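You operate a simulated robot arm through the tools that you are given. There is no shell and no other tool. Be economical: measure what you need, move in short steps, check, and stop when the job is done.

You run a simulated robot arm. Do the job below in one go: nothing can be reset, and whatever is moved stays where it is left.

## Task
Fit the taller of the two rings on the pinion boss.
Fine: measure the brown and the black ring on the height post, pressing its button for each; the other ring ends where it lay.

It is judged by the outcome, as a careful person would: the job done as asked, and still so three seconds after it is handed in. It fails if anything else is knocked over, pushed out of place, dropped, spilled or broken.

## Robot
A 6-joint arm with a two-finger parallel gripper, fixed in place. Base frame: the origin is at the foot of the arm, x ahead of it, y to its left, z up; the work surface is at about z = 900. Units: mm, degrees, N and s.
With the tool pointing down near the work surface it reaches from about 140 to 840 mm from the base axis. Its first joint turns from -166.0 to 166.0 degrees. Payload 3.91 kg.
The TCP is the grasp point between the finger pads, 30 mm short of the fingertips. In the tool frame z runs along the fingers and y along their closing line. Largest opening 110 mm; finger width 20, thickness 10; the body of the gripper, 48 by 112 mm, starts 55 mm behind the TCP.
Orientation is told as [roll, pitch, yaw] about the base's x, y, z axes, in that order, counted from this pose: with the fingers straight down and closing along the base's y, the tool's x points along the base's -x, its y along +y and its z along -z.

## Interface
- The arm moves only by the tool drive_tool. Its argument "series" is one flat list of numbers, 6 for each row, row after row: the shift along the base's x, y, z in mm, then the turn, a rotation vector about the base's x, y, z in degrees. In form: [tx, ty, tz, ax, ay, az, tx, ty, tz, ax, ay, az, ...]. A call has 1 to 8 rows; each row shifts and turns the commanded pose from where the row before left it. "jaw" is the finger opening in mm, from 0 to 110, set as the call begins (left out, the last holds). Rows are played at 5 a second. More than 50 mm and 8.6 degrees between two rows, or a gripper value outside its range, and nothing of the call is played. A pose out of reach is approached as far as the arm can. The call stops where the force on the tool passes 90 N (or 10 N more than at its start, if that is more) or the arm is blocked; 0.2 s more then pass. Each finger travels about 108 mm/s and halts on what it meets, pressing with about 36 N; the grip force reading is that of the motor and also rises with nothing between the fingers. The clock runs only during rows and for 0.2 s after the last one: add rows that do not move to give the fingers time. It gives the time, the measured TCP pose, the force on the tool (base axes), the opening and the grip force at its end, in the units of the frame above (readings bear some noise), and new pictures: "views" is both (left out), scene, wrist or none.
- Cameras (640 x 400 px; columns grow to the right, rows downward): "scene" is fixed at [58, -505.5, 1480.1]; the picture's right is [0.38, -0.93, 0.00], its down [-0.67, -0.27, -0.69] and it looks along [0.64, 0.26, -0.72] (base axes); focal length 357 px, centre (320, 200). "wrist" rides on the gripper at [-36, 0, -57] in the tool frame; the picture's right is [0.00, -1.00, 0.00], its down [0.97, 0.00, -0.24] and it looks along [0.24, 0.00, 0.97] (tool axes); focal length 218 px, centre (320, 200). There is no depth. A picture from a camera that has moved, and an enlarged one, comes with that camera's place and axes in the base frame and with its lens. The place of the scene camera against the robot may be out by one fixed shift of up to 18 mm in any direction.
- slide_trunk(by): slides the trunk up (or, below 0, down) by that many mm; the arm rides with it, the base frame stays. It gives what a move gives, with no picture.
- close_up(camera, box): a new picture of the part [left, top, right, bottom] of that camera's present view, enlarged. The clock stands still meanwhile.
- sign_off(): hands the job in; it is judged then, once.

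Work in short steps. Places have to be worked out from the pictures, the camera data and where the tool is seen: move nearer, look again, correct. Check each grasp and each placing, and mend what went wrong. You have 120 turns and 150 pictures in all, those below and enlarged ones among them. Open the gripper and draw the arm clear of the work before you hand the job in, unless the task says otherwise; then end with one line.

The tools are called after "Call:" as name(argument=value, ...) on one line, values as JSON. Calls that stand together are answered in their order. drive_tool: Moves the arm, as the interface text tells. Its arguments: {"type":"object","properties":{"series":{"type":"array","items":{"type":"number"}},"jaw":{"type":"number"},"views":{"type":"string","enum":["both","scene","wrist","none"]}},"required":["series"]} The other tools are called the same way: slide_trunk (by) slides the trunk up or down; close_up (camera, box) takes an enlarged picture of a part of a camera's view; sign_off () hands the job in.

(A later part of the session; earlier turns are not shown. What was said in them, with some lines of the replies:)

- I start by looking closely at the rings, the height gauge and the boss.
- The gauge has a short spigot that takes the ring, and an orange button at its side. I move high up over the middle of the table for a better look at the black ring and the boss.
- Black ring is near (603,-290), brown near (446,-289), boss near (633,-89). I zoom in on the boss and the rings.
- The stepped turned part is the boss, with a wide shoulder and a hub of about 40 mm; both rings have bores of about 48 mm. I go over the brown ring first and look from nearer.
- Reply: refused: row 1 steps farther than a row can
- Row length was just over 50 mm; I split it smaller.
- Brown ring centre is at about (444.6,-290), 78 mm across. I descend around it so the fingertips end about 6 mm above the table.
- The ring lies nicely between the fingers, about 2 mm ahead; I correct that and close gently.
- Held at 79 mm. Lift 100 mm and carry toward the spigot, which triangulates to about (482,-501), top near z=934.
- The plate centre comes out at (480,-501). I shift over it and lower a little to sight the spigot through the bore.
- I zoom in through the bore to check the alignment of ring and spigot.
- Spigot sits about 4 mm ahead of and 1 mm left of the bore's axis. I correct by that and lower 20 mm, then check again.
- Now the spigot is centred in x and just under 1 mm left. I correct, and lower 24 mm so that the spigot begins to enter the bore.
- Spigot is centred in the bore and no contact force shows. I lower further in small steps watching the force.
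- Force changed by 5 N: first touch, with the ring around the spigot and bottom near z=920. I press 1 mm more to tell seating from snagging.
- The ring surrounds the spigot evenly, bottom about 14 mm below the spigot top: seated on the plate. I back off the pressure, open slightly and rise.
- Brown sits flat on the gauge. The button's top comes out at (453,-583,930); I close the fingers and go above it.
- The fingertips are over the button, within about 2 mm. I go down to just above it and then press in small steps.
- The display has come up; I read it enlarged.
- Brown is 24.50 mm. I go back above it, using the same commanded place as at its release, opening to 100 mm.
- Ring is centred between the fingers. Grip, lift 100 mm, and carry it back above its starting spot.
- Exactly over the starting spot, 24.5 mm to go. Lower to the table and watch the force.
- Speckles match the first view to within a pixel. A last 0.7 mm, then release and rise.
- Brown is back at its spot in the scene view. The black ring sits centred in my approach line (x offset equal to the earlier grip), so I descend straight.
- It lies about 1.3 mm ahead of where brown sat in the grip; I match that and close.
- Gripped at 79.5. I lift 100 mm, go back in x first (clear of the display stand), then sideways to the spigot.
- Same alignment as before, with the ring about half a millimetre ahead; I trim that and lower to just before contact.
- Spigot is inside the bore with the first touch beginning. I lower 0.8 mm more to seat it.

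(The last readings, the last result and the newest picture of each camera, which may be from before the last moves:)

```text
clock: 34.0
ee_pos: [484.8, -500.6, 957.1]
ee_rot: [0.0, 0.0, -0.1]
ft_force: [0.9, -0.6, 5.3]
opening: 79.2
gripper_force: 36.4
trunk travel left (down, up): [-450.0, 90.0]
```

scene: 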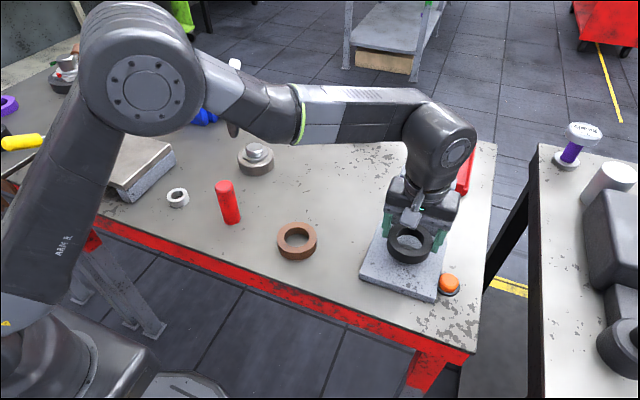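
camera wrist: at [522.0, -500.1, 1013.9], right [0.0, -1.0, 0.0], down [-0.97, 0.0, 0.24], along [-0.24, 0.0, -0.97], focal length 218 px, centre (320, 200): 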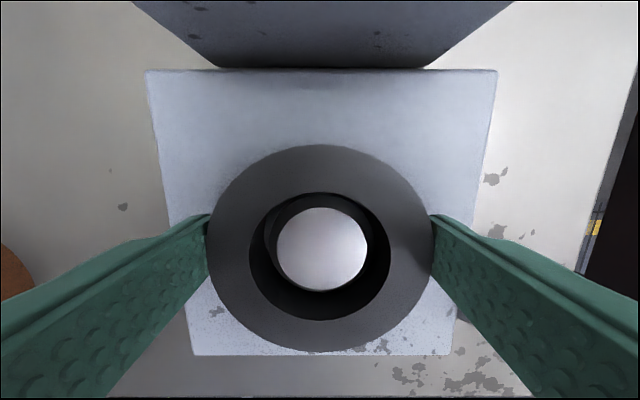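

Seated with a 7 N change. Release, rise, close, and go over the button again.

Call:
drive_tool(series=[0, 0, 0.3, 0, 0, 0, 0, 0, 0, 0, 0, 0, 0, 0, 0, 0, 0, 0], jaw=98, views="none")

Call:
drive_tool(series=[0, 0, 25, 0, 0, 0, 0, 0, 40, 0, 0, 0, 0, 0, 35, 0, 0, 0, 0, 0, 0, 0, 0, 0], views="scene")

Call:
drive_tool(series=[-15.9, -42.5, 0, 0, 0, 0, -15, -42.5, 0, 0, 0, 0, 0, 0, 0, 0, 0, 0, 0, 0, 0, 0, 0, 0, 0, 0, -40, 0, 0, 0, 0, 0, -35, 0, 0, 0, 0, 0, 0, 0, 0, 0], jaw=0, views="wrist")

```text
clock: 34.8
ee_pos: [483.9, -499.5, 956.7]
ee_rot: [0.0, 0.1, 0.1]
ft_force: [-0.3, -0.1, -0.1]
opening: 98.1
gripper_force: 0.0
trunk travel left (down, up): [-450.0, 90.0]
```

```text
clock: 35.8
ee_pos: [484.1, -500.7, 1057.6]
ee_rot: [0.0, 0.0, 0.0]
ft_force: [0.3, 0.8, -0.7]
opening: 98.0
gripper_force: 0.2
trunk travel left (down, up): [-450.0, 90.0]
```

scene: 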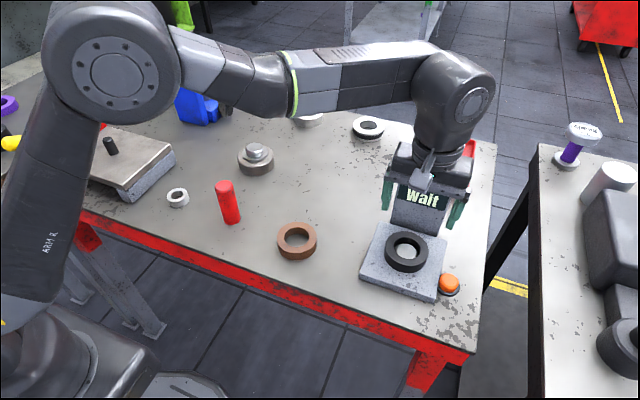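

```text
clock: 37.4
ee_pos: [453.4, -584.3, 980.7]
ee_rot: [0.0, 0.1, 0.1]
ft_force: [-0.2, -0.7, 0.6]
opening: 0.0
gripper_force: 36.1
trunk travel left (down, up): [-450.0, 90.0]
camera wrist: at [491.2, -585.2, 1037.4], right [0.0, -1.0, 0.0], down [-0.97, 0.0, 0.24], along [-0.24, 0.0, -0.97], focal length 218 px, centre (320, 200)
```

wrist: 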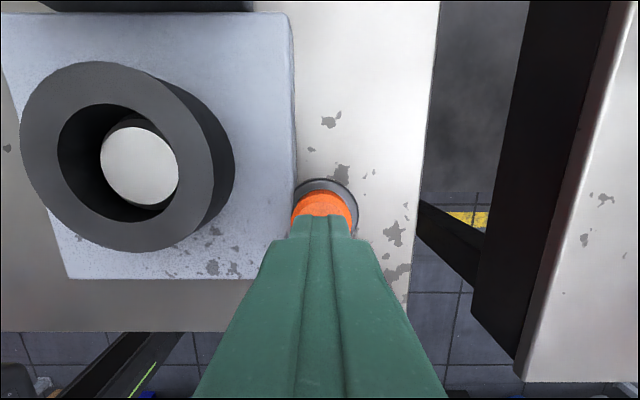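

Over the button; press down 22.5 mm as before.

Call:
drive_tool(series=[0, 0, -14, 0, 0, 0, 0, 0, -4.5, 0, 0, 0, 0, 0, -2, 0, 0, 0, 0, 0, -2, 0, 0, 0, 0, 0, 0, 0, 0, 0], views="none")

Call:
close_up(camera="scene", box=[390, 170, 470, 220])

Call:
drive_tool(series=[0, 0, 20, 0, 0, 0, 0, 0, 40, 0, 0, 0, 0, 0, 37, 0, 0, 0, 0, 0, 0, 0, 0, 0], views="scene")

Call:
close_up(camera="scene", box=[390, 170, 470, 220])

```text
clock: 38.6
ee_pos: [453.7, -584.9, 958.7]
ee_rot: [-0.1, 0.0, 0.0]
ft_force: [1.0, -0.3, 1.3]
opening: 0.0
gripper_force: 36.0
trunk travel left (down, up): [-450.0, 90.0]
```

```text
8.00 times, centred on (430, 195) of scene
camera zoom: at [58.0, -505.5, 1480.1], right [0.38, -0.93, 0.0], down [-0.67, -0.27, -0.69], along [0.64, 0.26, -0.72], focal length 2853 px, centre (-560, 240)
```

zoom: 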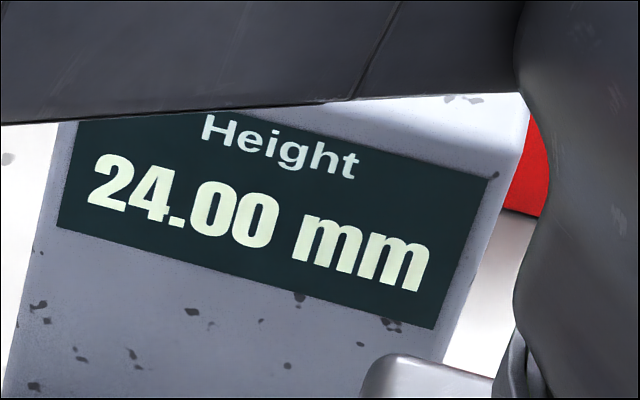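

```text
clock: 39.6
ee_pos: [452.9, -583.5, 1055.9]
ee_rot: [0.0, -0.1, -0.1]
ft_force: [0.3, 0.5, -0.6]
opening: 0.0
gripper_force: 35.3
trunk travel left (down, up): [-450.0, 90.0]
```

scene: 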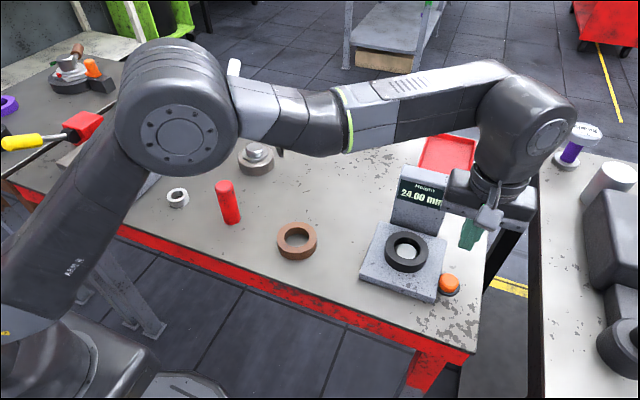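

```text
8.00 times, centred on (430, 195) of scene
camera zoom: at [58.0, -505.5, 1480.1], right [0.38, -0.93, 0.0], down [-0.67, -0.27, -0.69], along [0.64, 0.26, -0.72], focal length 2853 px, centre (-560, 240)
```

zoom: 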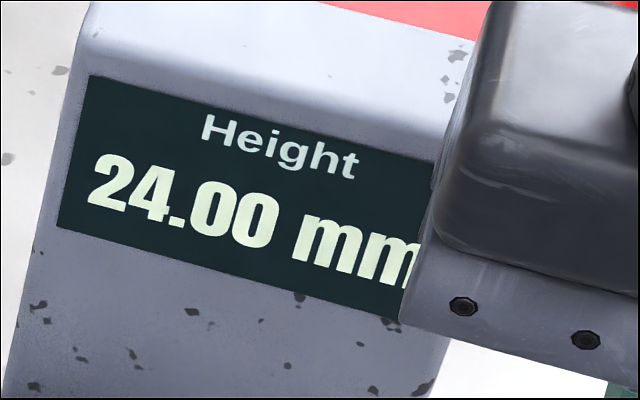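

Black is 24.00 mm, so brown (24.50) is the taller. I take the black ring back first: return to it, open.

Call:
drive_tool(series=[15.9, 42.5, 0, 0, 0, 0, 15, 42.5, 0, 0, 0, 0, 0, 0, 0, 0, 0, 0, 0, 0, 0, 0, 0, 0, 0, 0, -40, 0, 0, 0, 0, 0, -40, 0, 0, 0, 0, 0, -19.5, 0, 0, 0, 0, 0, 0, 0, 0, 0], jaw=100, views="wrist")

Call:
drive_tool(series=[0, 0, 0, 0, 0, 0, 0, 0, 0, 0, 0, 0, 0, 0, 0, 0, 0, 0], jaw=75, views="wrist")

```text
clock: 41.4
ee_pos: [483.4, -500.0, 957.4]
ee_rot: [0.0, -0.1, 0.0]
ft_force: [0.1, 0.0, -0.4]
opening: 99.9
gripper_force: 0.1
trunk travel left (down, up): [-450.0, 90.0]
camera wrist: at [521.7, -500.3, 1013.9], right [0.0, -1.0, 0.0], down [-0.97, 0.0, 0.24], along [-0.24, 0.0, -0.97], focal length 218 px, centre (320, 200)
```

wrist: 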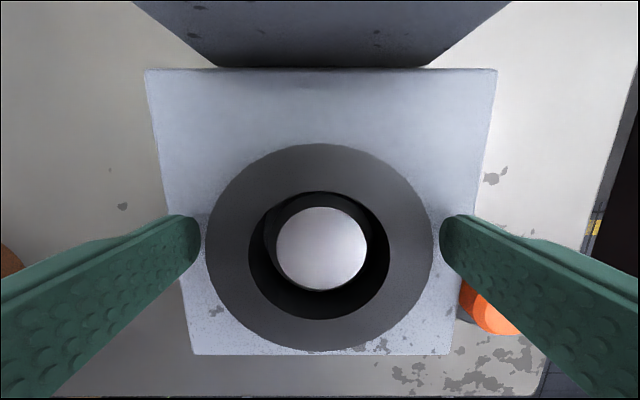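

```text
clock: 42.2
ee_pos: [484.8, -499.4, 956.7]
ee_rot: [0.1, 0.0, 0.1]
ft_force: [-1.0, 0.1, -0.4]
opening: 79.1
gripper_force: 36.2
trunk travel left (down, up): [-450.0, 90.0]
camera wrist: at [521.8, -500.4, 1013.9], right [0.0, -1.0, 0.0], down [-0.97, 0.0, 0.24], along [-0.24, 0.0, -0.97], focal length 218 px, centre (320, 200)
```

wrist: 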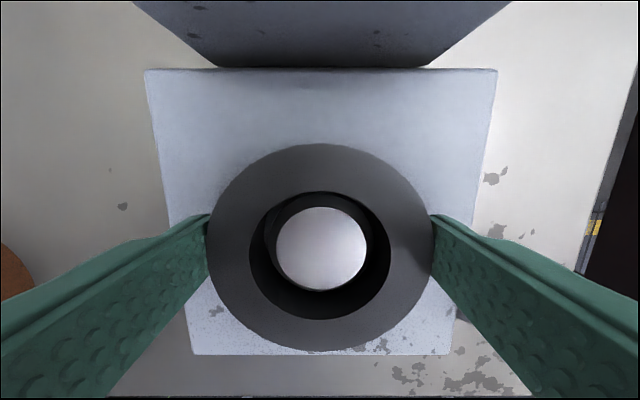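

Held. Lift 100, return sideways then forward over the black ring's spot.

Call:
drive_tool(series=[0, 0, 30, 0, 0, 0, 0, 0, 35, 0, 0, 0, 0, 0, 35, 0, 0, 0, 0, 42, 0, 0, 0, 0, 0, 42, 0, 0, 0, 0, 0, 42, 0, 0, 0, 0, 0, 42, 0, 0, 0, 0, 0, 41.7, 0, 0, 0, 0], views="none")

Call:
drive_tool(series=[40, 0, 0, 0, 0, 0, 40, 0, 0, 0, 0, 0, 39.5, 0, 0, 0, 0, 0, 0, 0, -40, 0, 0, 0, 0, 0, -40, 0, 0, 0, 0, 0, -25, 0, 0, 0, 0, 0, 0, 0, 0, 0])

```text
clock: 44.0
ee_pos: [484.0, -288.6, 1054.8]
ee_rot: [-0.1, 0.0, -0.1]
ft_force: [-0.5, -0.1, -2.1]
opening: 79.2
gripper_force: 35.9
trunk travel left (down, up): [-450.0, 90.0]
```

```text
clock: 45.6
ee_pos: [605.0, -288.8, 950.5]
ee_rot: [0.0, 0.0, 0.1]
ft_force: [-0.4, 1.4, -1.5]
opening: 79.2
gripper_force: 35.6
trunk travel left (down, up): [-450.0, 90.0]
camera wrist: at [642.5, -290.5, 1007.3], right [0.0, -1.0, 0.0], down [-0.97, 0.0, 0.24], along [-0.24, 0.0, -0.97], focal length 218 px, centre (320, 200)
```

scene: 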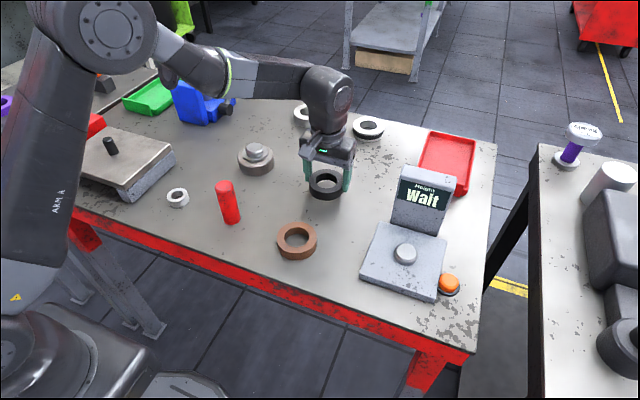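
wrist: 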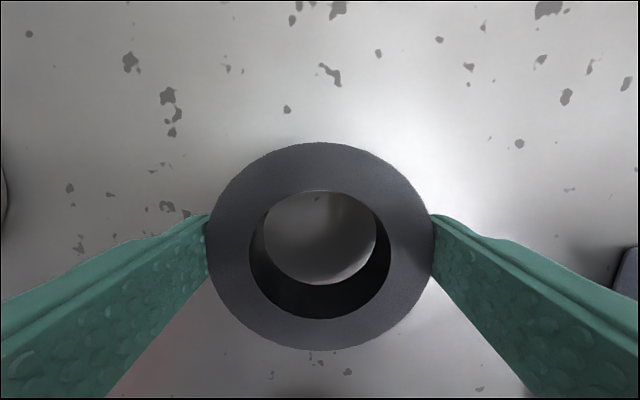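

15 mm above the table at its place; lower it down.

Call:
drive_tool(series=[0, 0, -9, 0, 0, 0, 0, 0, -5, 0, 0, 0, 0, 0, -1, 0, 0, 0, 0, 0, 0, 0, 0, 0], views="wrist")

```text
clock: 46.6
ee_pos: [604.3, -289.0, 937.0]
ee_rot: [0.0, -0.1, -0.1]
ft_force: [1.3, -1.5, 4.6]
opening: 79.0
gripper_force: 35.9
trunk travel left (down, up): [-450.0, 90.0]
camera wrist: at [641.9, -290.9, 993.4], right [0.0, -1.0, 0.0], down [-0.97, 0.0, 0.24], along [-0.24, 0.0, -0.97], focal length 218 px, centre (320, 200)
```

wrist: 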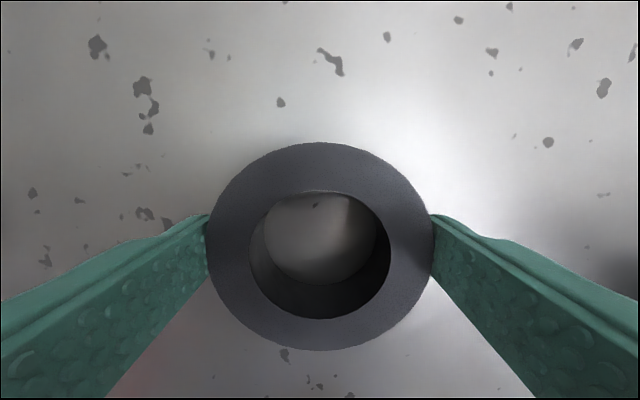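

Speckles match but the ring stands about 3 px, near 1.1 mm, forward of its first place. I lift 1.5 mm, shift back and set it down, then release.

Call:
drive_tool(series=[0, 0, 1.5, 0, 0, 0, -1.1, 0, 0, 0, 0, 0, 0, 0, -1.3, 0, 0, 0, 0, 0, 0, 0, 0, 0], views="none")

Call:
drive_tool(series=[0, 0, 0, 0, 0, 0, 0, 0, 0, 0, 0, 0, 0, 0, 0, 0, 0, 0], jaw=104, views="wrist")

```text
clock: 47.6
ee_pos: [603.2, -290.0, 935.5]
ee_rot: [0.0, 0.0, 0.0]
ft_force: [-0.2, 0.1, 0.3]
opening: 79.2
gripper_force: 35.7
trunk travel left (down, up): [-450.0, 90.0]
```

```text
clock: 48.4
ee_pos: [602.8, -289.9, 935.1]
ee_rot: [0.0, 0.0, 0.0]
ft_force: [0.0, -0.6, 0.1]
opening: 104.2
gripper_force: 0.0
trunk travel left (down, up): [-450.0, 90.0]
camera wrist: at [640.6, -290.4, 993.2], right [0.0, -1.0, 0.0], down [-0.97, 0.0, 0.24], along [-0.24, 0.0, -0.97], focal length 218 px, centre (320, 200)
```

wrist: 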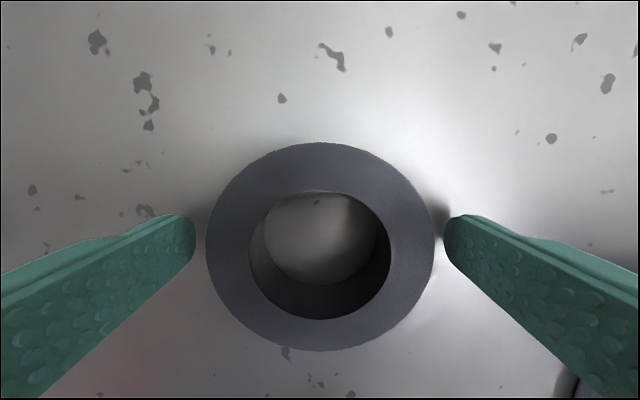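

Black is back within half a millimetre of its place. Now to the brown ring: up, back 157.6 mm and down around it.

Call:
drive_tool(series=[0, 0, 35, 0, 0, 0, 0, 0, 40, 0, 0, 0, 0, 0, 40, 0, 0, 0, -40, -0.3, 0, 0, 0, 0, -40, 0, 0, 0, 0, 0, -40, 0, 0, 0, 0, 0, -37.6, 0, 0, 0, 0, 0, 0, 0, 0, 0, 0, 0], views="scene")

Call:
drive_tool(series=[0, 0, -40, 0, 0, 0, 0, 0, -40, 0, 0, 0, 0, 0, -25, 0, 0, 0, 0, 0, -10, 0, 0, 0, 0, 0, 0, 0, 0, 0], views="wrist")

```text
clock: 50.2
ee_pos: [445.6, -289.8, 1050.2]
ee_rot: [-0.1, 0.0, -0.1]
ft_force: [0.0, -0.3, 0.4]
opening: 103.9
gripper_force: 0.1
trunk travel left (down, up): [-450.0, 90.0]
```

scene: 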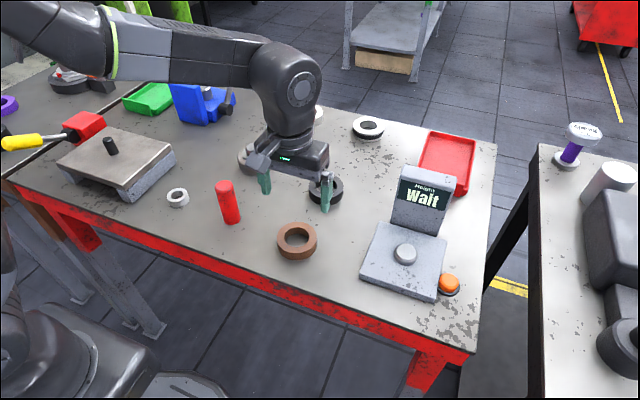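

```text
clock: 51.4
ee_pos: [446.0, -290.5, 936.5]
ee_rot: [-0.1, 0.0, 0.0]
ft_force: [0.0, -0.1, 1.0]
opening: 103.8
gripper_force: 0.0
trunk travel left (down, up): [-450.0, 90.0]
camera wrist: at [483.1, -290.9, 993.1], right [0.0, -1.0, 0.0], down [-0.97, 0.0, 0.24], along [-0.24, 0.0, -0.97], focal length 218 px, centre (320, 200)
```

wrist: 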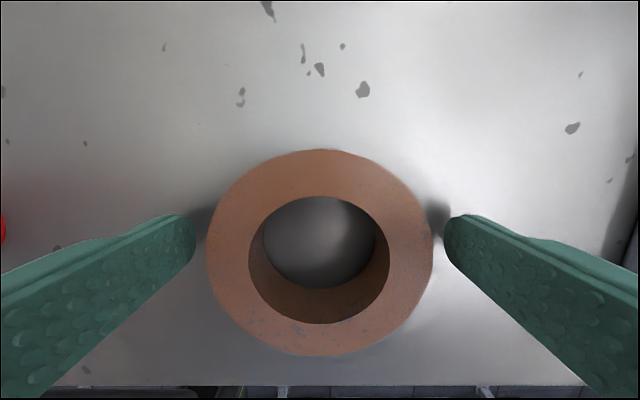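

Brown lies well between the fingers; I centre on it 3 mm back, grip, lift 130 mm and carry it forward and then left toward the boss.

Call:
drive_tool(series=[-3, 0, 0, 0, 0, 0, 0, 0, 0, 0, 0, 0, 0, 0, 0, 0, 0, 0, 0, 0, 0, 0, 0, 0], jaw=75, views="none")

Call:
drive_tool(series=[0, 0, 30, 0, 0, 0, 0, 0, 50, 0, 0, 0, 0, 0, 50, 0, 0, 0, 48, 0, 0, 0, 0, 0, 48, 0, 0, 0, 0, 0, 48, 0, 0, 0, 0, 0, 46, 0, 0, 0, 0, 0, 0, 0, 0, 0, 0, 0], views="none")

Call:
drive_tool(series=[0, 40, 0, 0, 0, 0, 0, 40, 0, 0, 0, 0, 0, 40, 0, 0, 0, 0, 0, 40, 0, 0, 0, 0, 0, 0, 0, 0, 0, 0])

```text
clock: 52.4
ee_pos: [442.2, -291.5, 935.7]
ee_rot: [0.0, 0.0, 0.0]
ft_force: [0.0, 0.1, -0.5]
opening: 78.9
gripper_force: 36.2
trunk travel left (down, up): [-450.0, 90.0]
```

```text
clock: 54.2
ee_pos: [633.2, -290.3, 1068.9]
ee_rot: [0.0, -0.1, 0.0]
ft_force: [0.5, -0.1, -1.1]
opening: 79.2
gripper_force: 36.6
trunk travel left (down, up): [-450.0, 90.0]
```

```text
clock: 55.4
ee_pos: [631.5, -130.2, 1066.9]
ee_rot: [-0.1, -0.1, 0.0]
ft_force: [0.4, 0.1, -1.5]
opening: 79.3
gripper_force: 36.0
trunk travel left (down, up): [-450.0, 90.0]
camera wrist: at [670.1, -130.6, 1123.3], right [0.0, -1.0, 0.0], down [-0.97, 0.0, 0.24], along [-0.24, 0.0, -0.97], focal length 218 px, centre (320, 200)
```

scene: 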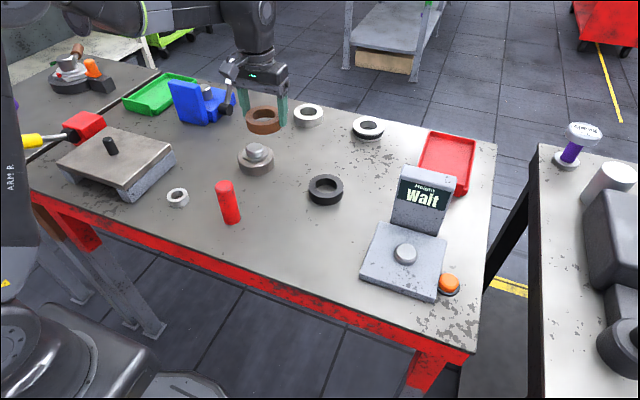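
wrist: 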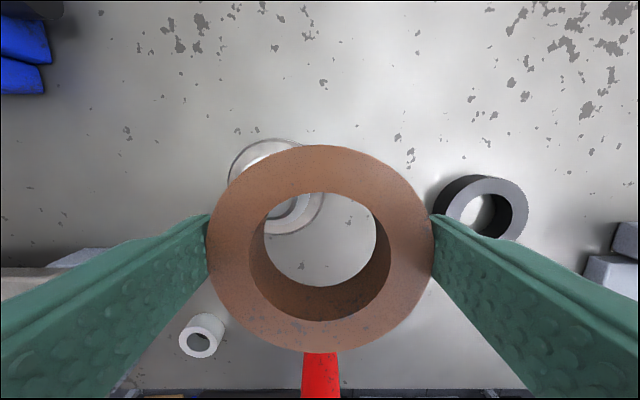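

The ring is above the table near the boss, seen partly through the bore. I shift 41 mm left and lower 40 mm to sight it.

Call:
drive_tool(series=[0, 20, 0, 0, 0, 0, 0, 21, 0, 0, 0, 0, 0, 0, -40, 0, 0, 0, 0, 0, 0, 0, 0, 0], views="none")

Call:
close_up(camera="wrist", box=[200, 110, 440, 360])

Call:
close_up(camera="scene", box=[180, 60, 340, 200])

```text
clock: 56.4
ee_pos: [632.9, -88.5, 1026.8]
ee_rot: [-0.1, 0.0, 0.0]
ft_force: [-0.3, -1.4, -2.4]
opening: 79.3
gripper_force: 36.0
trunk travel left (down, up): [-450.0, 90.0]
```

```text
1.60 times, centred on (320, 235) of wrist
camera zoom: at [670.6, -89.3, 1083.9], right [0.0, -1.0, 0.0], down [-0.97, 0.0, 0.24], along [-0.24, 0.0, -0.97], focal length 349 px, centre (320, 144)
```

zoom: 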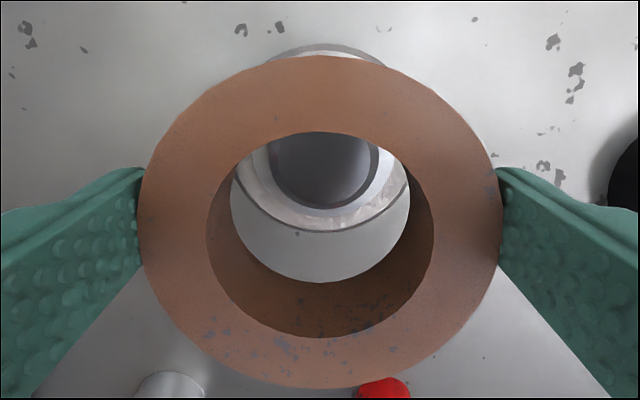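

```text
2.86 times, centred on (260, 130) of scene
camera zoom: at [58.0, -505.5, 1480.1], right [0.38, -0.93, 0.0], down [-0.67, -0.27, -0.69], along [0.64, 0.26, -0.72], focal length 1019 px, centre (491, 400)
```

zoom: 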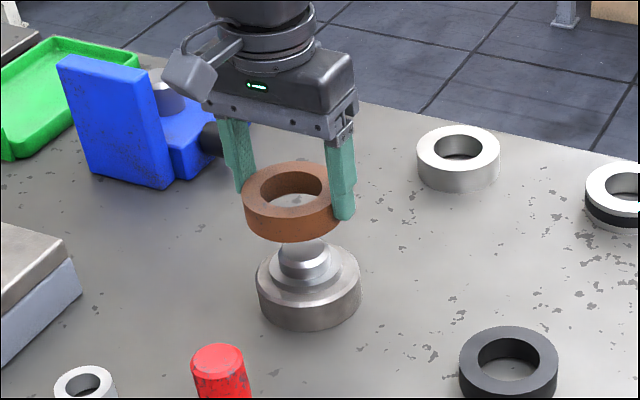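

Hub top triangulates to (632,-90.5,955). I trim (+1.2,-0.7), lower 25 mm and recheck.

Call:
drive_tool(series=[1.2, -0.7, -12, 0, 0, 0, 0, 0, -13, 0, 0, 0, 0, 0, 0, 0, 0, 0], views="none")

Call:
close_up(camera="wrist", box=[200, 110, 440, 360])

Call:
close_up(camera="scene", box=[200, 90, 320, 200])

```text
clock: 57.2
ee_pos: [634.9, -91.4, 1001.6]
ee_rot: [0.0, 0.1, 0.1]
ft_force: [-0.3, 0.1, -2.1]
opening: 79.1
gripper_force: 36.0
trunk travel left (down, up): [-450.0, 90.0]
```

```text
1.60 times, centred on (320, 235) of wrist
camera zoom: at [671.7, -90.9, 1058.4], right [0.0, -1.0, 0.0], down [-0.97, 0.0, 0.24], along [-0.24, 0.0, -0.97], focal length 349 px, centre (320, 144)
```

zoom: 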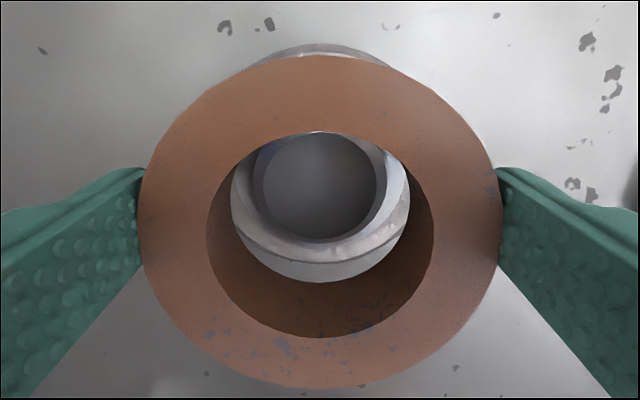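

```text
3.64 times, centred on (260, 145) of scene
camera zoom: at [58.0, -505.5, 1480.1], right [0.38, -0.93, 0.0], down [-0.67, -0.27, -0.69], along [0.64, 0.26, -0.72], focal length 1297 px, centre (538, 400)
```

zoom: 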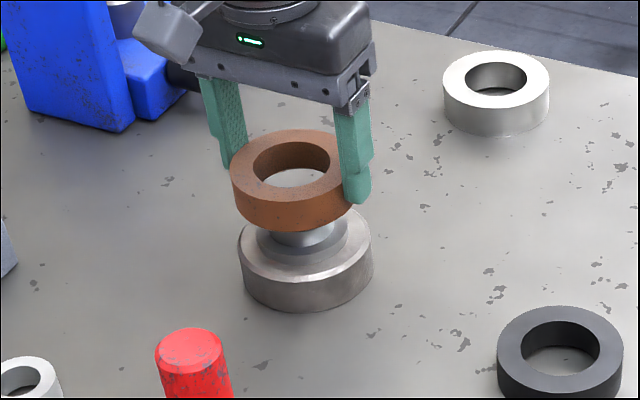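

Centred laterally; about 1 mm to go forward. I trim and lower 15 mm so the hub starts to enter.

Call:
drive_tool(series=[1.0, 0, -6, 0, 0, 0, 0, 0, -5, 0, 0, 0, 0, 0, -4, 0, 0, 0, 0, 0, 0, 0, 0, 0], views="none")

Call:
close_up(camera="wrist", box=[200, 110, 440, 360])

Call:
close_up(camera="scene", box=[200, 90, 320, 200])

```text
clock: 58.2
ee_pos: [635.9, -90.0, 986.1]
ee_rot: [0.0, 0.1, -0.1]
ft_force: [-0.8, -0.3, -2.2]
opening: 79.2
gripper_force: 35.8
trunk travel left (down, up): [-450.0, 90.0]
```

```text
1.60 times, centred on (320, 235) of wrist
camera zoom: at [672.4, -90.7, 1043.6], right [0.0, -1.0, 0.0], down [-0.97, 0.0, 0.24], along [-0.24, 0.0, -0.97], focal length 349 px, centre (320, 144)
```

zoom: 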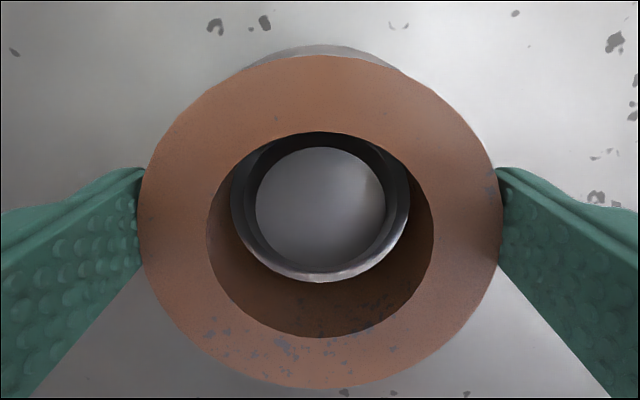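

```text
3.64 times, centred on (260, 145) of scene
camera zoom: at [58.0, -505.5, 1480.1], right [0.38, -0.93, 0.0], down [-0.67, -0.27, -0.69], along [0.64, 0.26, -0.72], focal length 1297 px, centre (538, 400)
```

zoom: 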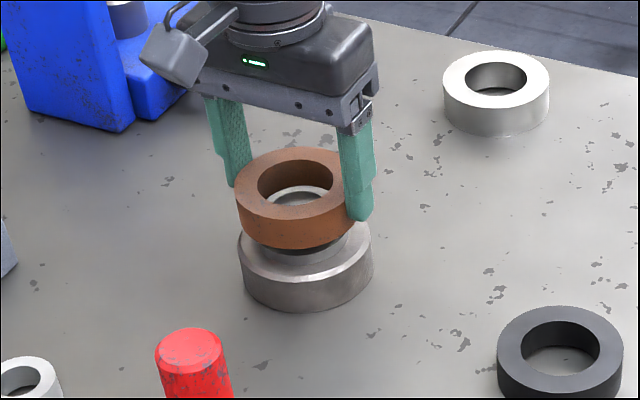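

No contact; hub is inside the bore. Continue down in small steps.

Call:
drive_tool(series=[0, 0, -2, 0, 0, 0, 0, 0, -2, 0, 0, 0, 0, 0, -2, 0, 0, 0, 0, 0, 0, 0, 0, 0], views="none")

Call:
close_up(camera="scene", box=[200, 90, 320, 200])

```text
clock: 59.2
ee_pos: [634.5, -89.9, 979.6]
ee_rot: [0.0, 0.0, 0.0]
ft_force: [1.0, 1.0, -2.1]
opening: 79.1
gripper_force: 35.7
trunk travel left (down, up): [-450.0, 90.0]
```

```text
3.64 times, centred on (260, 145) of scene
camera zoom: at [58.0, -505.5, 1480.1], right [0.38, -0.93, 0.0], down [-0.67, -0.27, -0.69], along [0.64, 0.26, -0.72], focal length 1297 px, centre (538, 400)
```

zoom: 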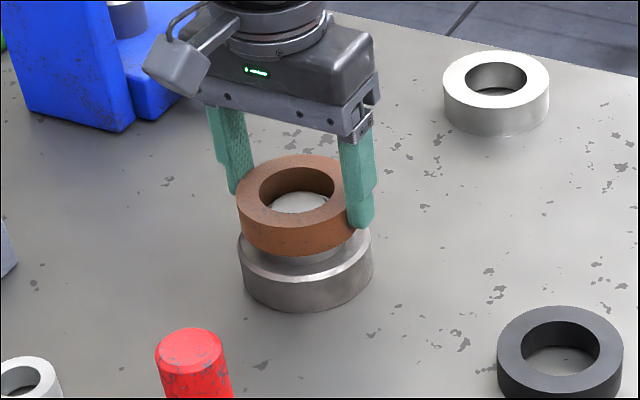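

Still free; a few millimetres remain to the shoulder. Down in 1.5 mm steps.

Call:
drive_tool(series=[0, 0, -1.5, 0, 0, 0, 0, 0, -1.5, 0, 0, 0, 0, 0, 0, 0, 0, 0], views="none")

Call:
close_up(camera="wrist", box=[200, 110, 440, 360])

```text
clock: 60.0
ee_pos: [635.2, -89.4, 977.8]
ee_rot: [-0.1, -0.1, 0.0]
ft_force: [-0.7, 0.1, -1.6]
opening: 79.3
gripper_force: 36.1
trunk travel left (down, up): [-450.0, 90.0]
```

```text
1.60 times, centred on (320, 235) of wrist
camera zoom: at [672.5, -90.5, 1034.3], right [0.0, -1.0, 0.0], down [-0.97, 0.0, 0.24], along [-0.24, 0.0, -0.97], focal length 349 px, centre (320, 144)
```

zoom: 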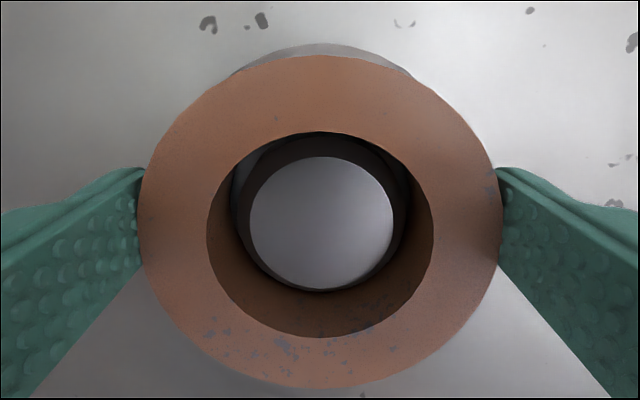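

Good alignment; continue in 1 mm steps.

Call:
drive_tool(series=[0, 0, -1, 0, 0, 0, 0, 0, -1, 0, 0, 0, 0, 0, 0, 0, 0, 0], views="none")

Call:
close_up(camera="scene", box=[210, 100, 310, 190])

```text
clock: 60.8
ee_pos: [634.5, -90.3, 975.3]
ee_rot: [0.0, 0.0, 0.0]
ft_force: [0.9, 0.4, -2.4]
opening: 79.2
gripper_force: 36.4
trunk travel left (down, up): [-450.0, 90.0]
```

```text
4.44 times, centred on (260, 145) of scene
camera zoom: at [58.0, -505.5, 1480.1], right [0.38, -0.93, 0.0], down [-0.67, -0.27, -0.69], along [0.64, 0.26, -0.72], focal length 1585 px, centre (587, 444)
```

zoom: 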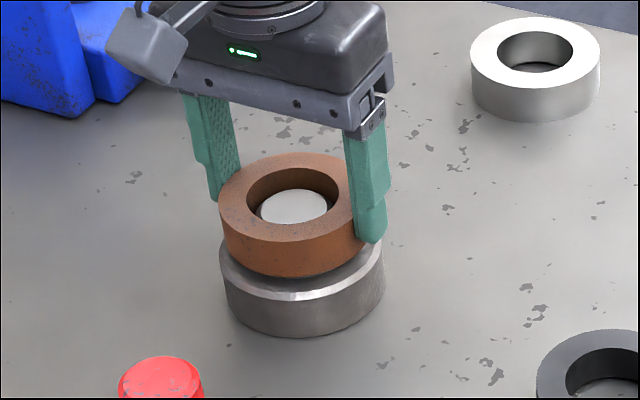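

Still free and close to the shoulder; continue.

Call:
drive_tool(series=[0, 0, -1, 0, 0, 0, 0, 0, -1, 0, 0, 0, 0, 0, 0, 0, 0, 0], views="none")

```text
clock: 61.6
ee_pos: [634.3, -90.6, 975.4]
ee_rot: [0.0, -0.2, 0.0]
ft_force: [2.7, -1.9, 12.6]
opening: 79.3
gripper_force: 35.7
trunk travel left (down, up): [-450.0, 90.0]
```

Contact, 15 N change, bottom near z=939 with the hub top about 16 mm above: the shoulder. I look from both cameras before letting go.

Call:
close_up(camera="wrist", box=[200, 110, 440, 360])

Call:
close_up(camera="scene", box=[210, 100, 310, 190])

```text
1.60 times, centred on (320, 235) of wrist
camera zoom: at [672.1, -90.6, 1031.9], right [0.0, -1.0, 0.0], down [-0.97, 0.0, 0.24], along [-0.24, 0.0, -0.97], focal length 349 px, centre (320, 144)
```

zoom: 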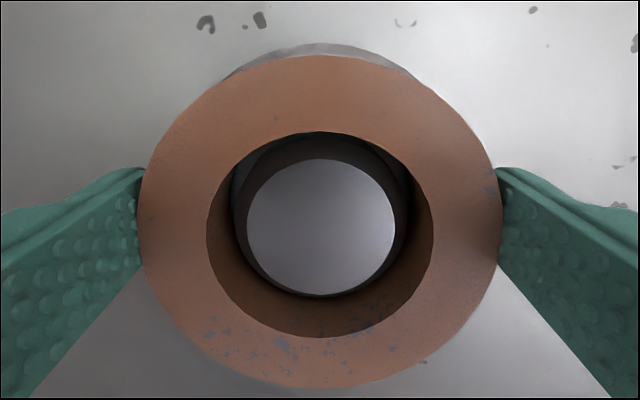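

```text
4.44 times, centred on (260, 145) of scene
camera zoom: at [58.0, -505.5, 1480.1], right [0.38, -0.93, 0.0], down [-0.67, -0.27, -0.69], along [0.64, 0.26, -0.72], focal length 1585 px, centre (587, 444)
```

zoom: 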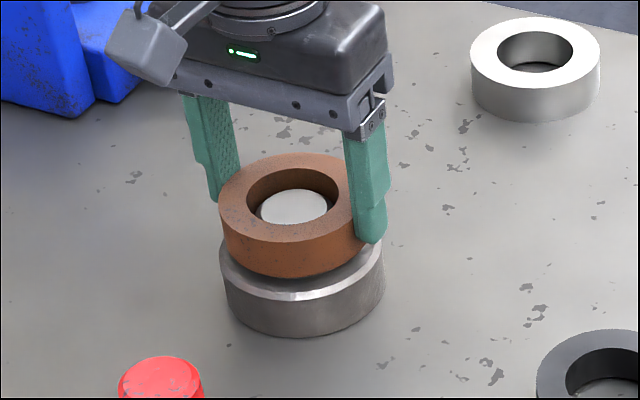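

The ring sits level around the hub on the shoulder. Ease the pressure, open to 100 and rise.

Call:
drive_tool(series=[0, 0, 0.7, 0, 0, 0, 0, 0, 0, 0, 0, 0], views="none")

Call:
drive_tool(series=[0, 0, 0, 0, 0, 0, 0, 0, 0, 0, 0, 0, 0, 0, 0, 0, 0, 0], jaw=100, views="none")

Call:
drive_tool(series=[0, 0, 20, 0, 0, 0, 0, 0, 45, 0, 0, 0, 0, 0, 45, 0, 0, 0, 0, 0, 45, 0, 0, 0, 0, 0, 0, 0, 0, 0])

Call:
close_up(camera="scene", box=[210, 100, 310, 190])

Call:
close_up(camera="wrist", box=[240, 120, 400, 260])

```text
clock: 62.2
ee_pos: [634.5, -89.7, 974.1]
ee_rot: [0.0, -0.2, 0.0]
ft_force: [5.4, -2.3, 13.9]
opening: 79.3
gripper_force: 35.9
trunk travel left (down, up): [-450.0, 90.0]
```

```text
clock: 63.0
ee_pos: [634.1, -89.7, 973.6]
ee_rot: [0.0, 0.0, 0.1]
ft_force: [-0.5, -0.2, 0.3]
opening: 99.8
gripper_force: 0.1
trunk travel left (down, up): [-450.0, 90.0]
```

```text
clock: 64.2
ee_pos: [633.7, -90.2, 1130.1]
ee_rot: [0.0, 0.0, 0.0]
ft_force: [0.5, -0.7, -0.6]
opening: 100.2
gripper_force: 0.0
trunk travel left (down, up): [-450.0, 90.0]
camera wrist: at [672.0, -90.0, 1186.4], right [0.0, -1.0, 0.0], down [-0.97, 0.0, 0.24], along [-0.24, 0.0, -0.97], focal length 218 px, centre (320, 200)
```

scene: 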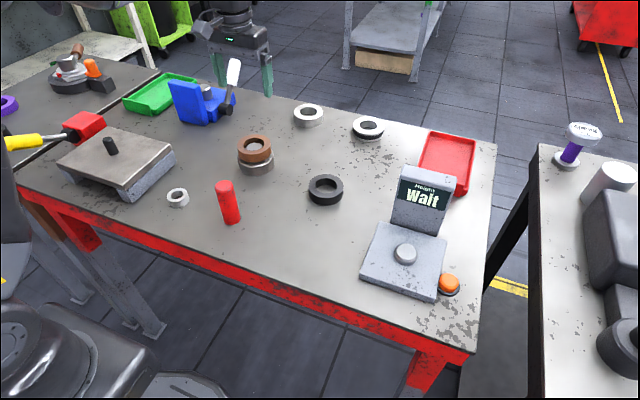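
wrist: 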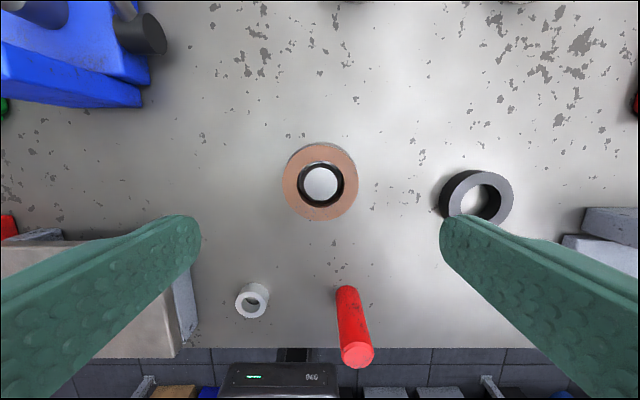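

```text
4.44 times, centred on (260, 145) of scene
camera zoom: at [58.0, -505.5, 1480.1], right [0.38, -0.93, 0.0], down [-0.67, -0.27, -0.69], along [0.64, 0.26, -0.72], focal length 1585 px, centre (587, 444)
```

zoom: 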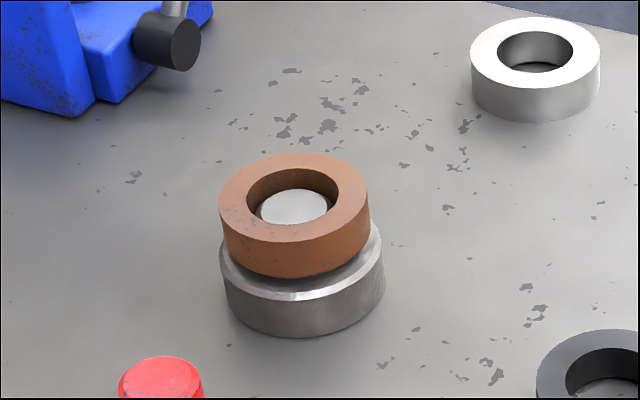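

```text
2.86 times, centred on (320, 190) of wrist
camera zoom: at [672.0, -90.0, 1186.4], right [0.0, -1.0, 0.0], down [-0.97, 0.0, 0.24], along [-0.24, 0.0, -0.97], focal length 624 px, centre (320, 229)
```

zoom: 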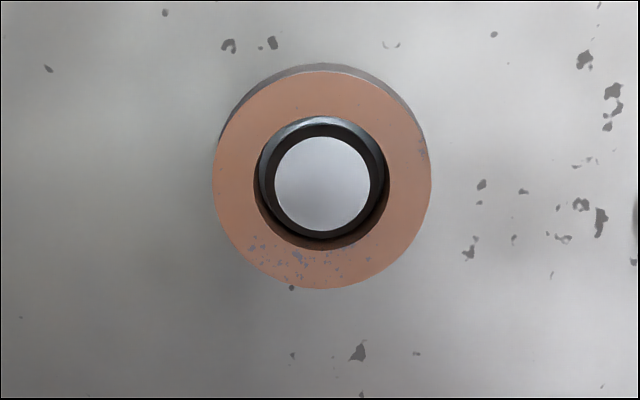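

Brown (24.50 mm against 24.00 mm for black) sits level and centred on the boss shoulder, black is back in place, and the gripper is open and clear. I hand in.

Call:
sign_off()

```text
The job is handed in.
```

The brown ring is the taller one, at 24.50 mm against 24.00 mm for the black. It is fitted on the pinion boss, and the black ring is back within about half a millimetre of where it lay.
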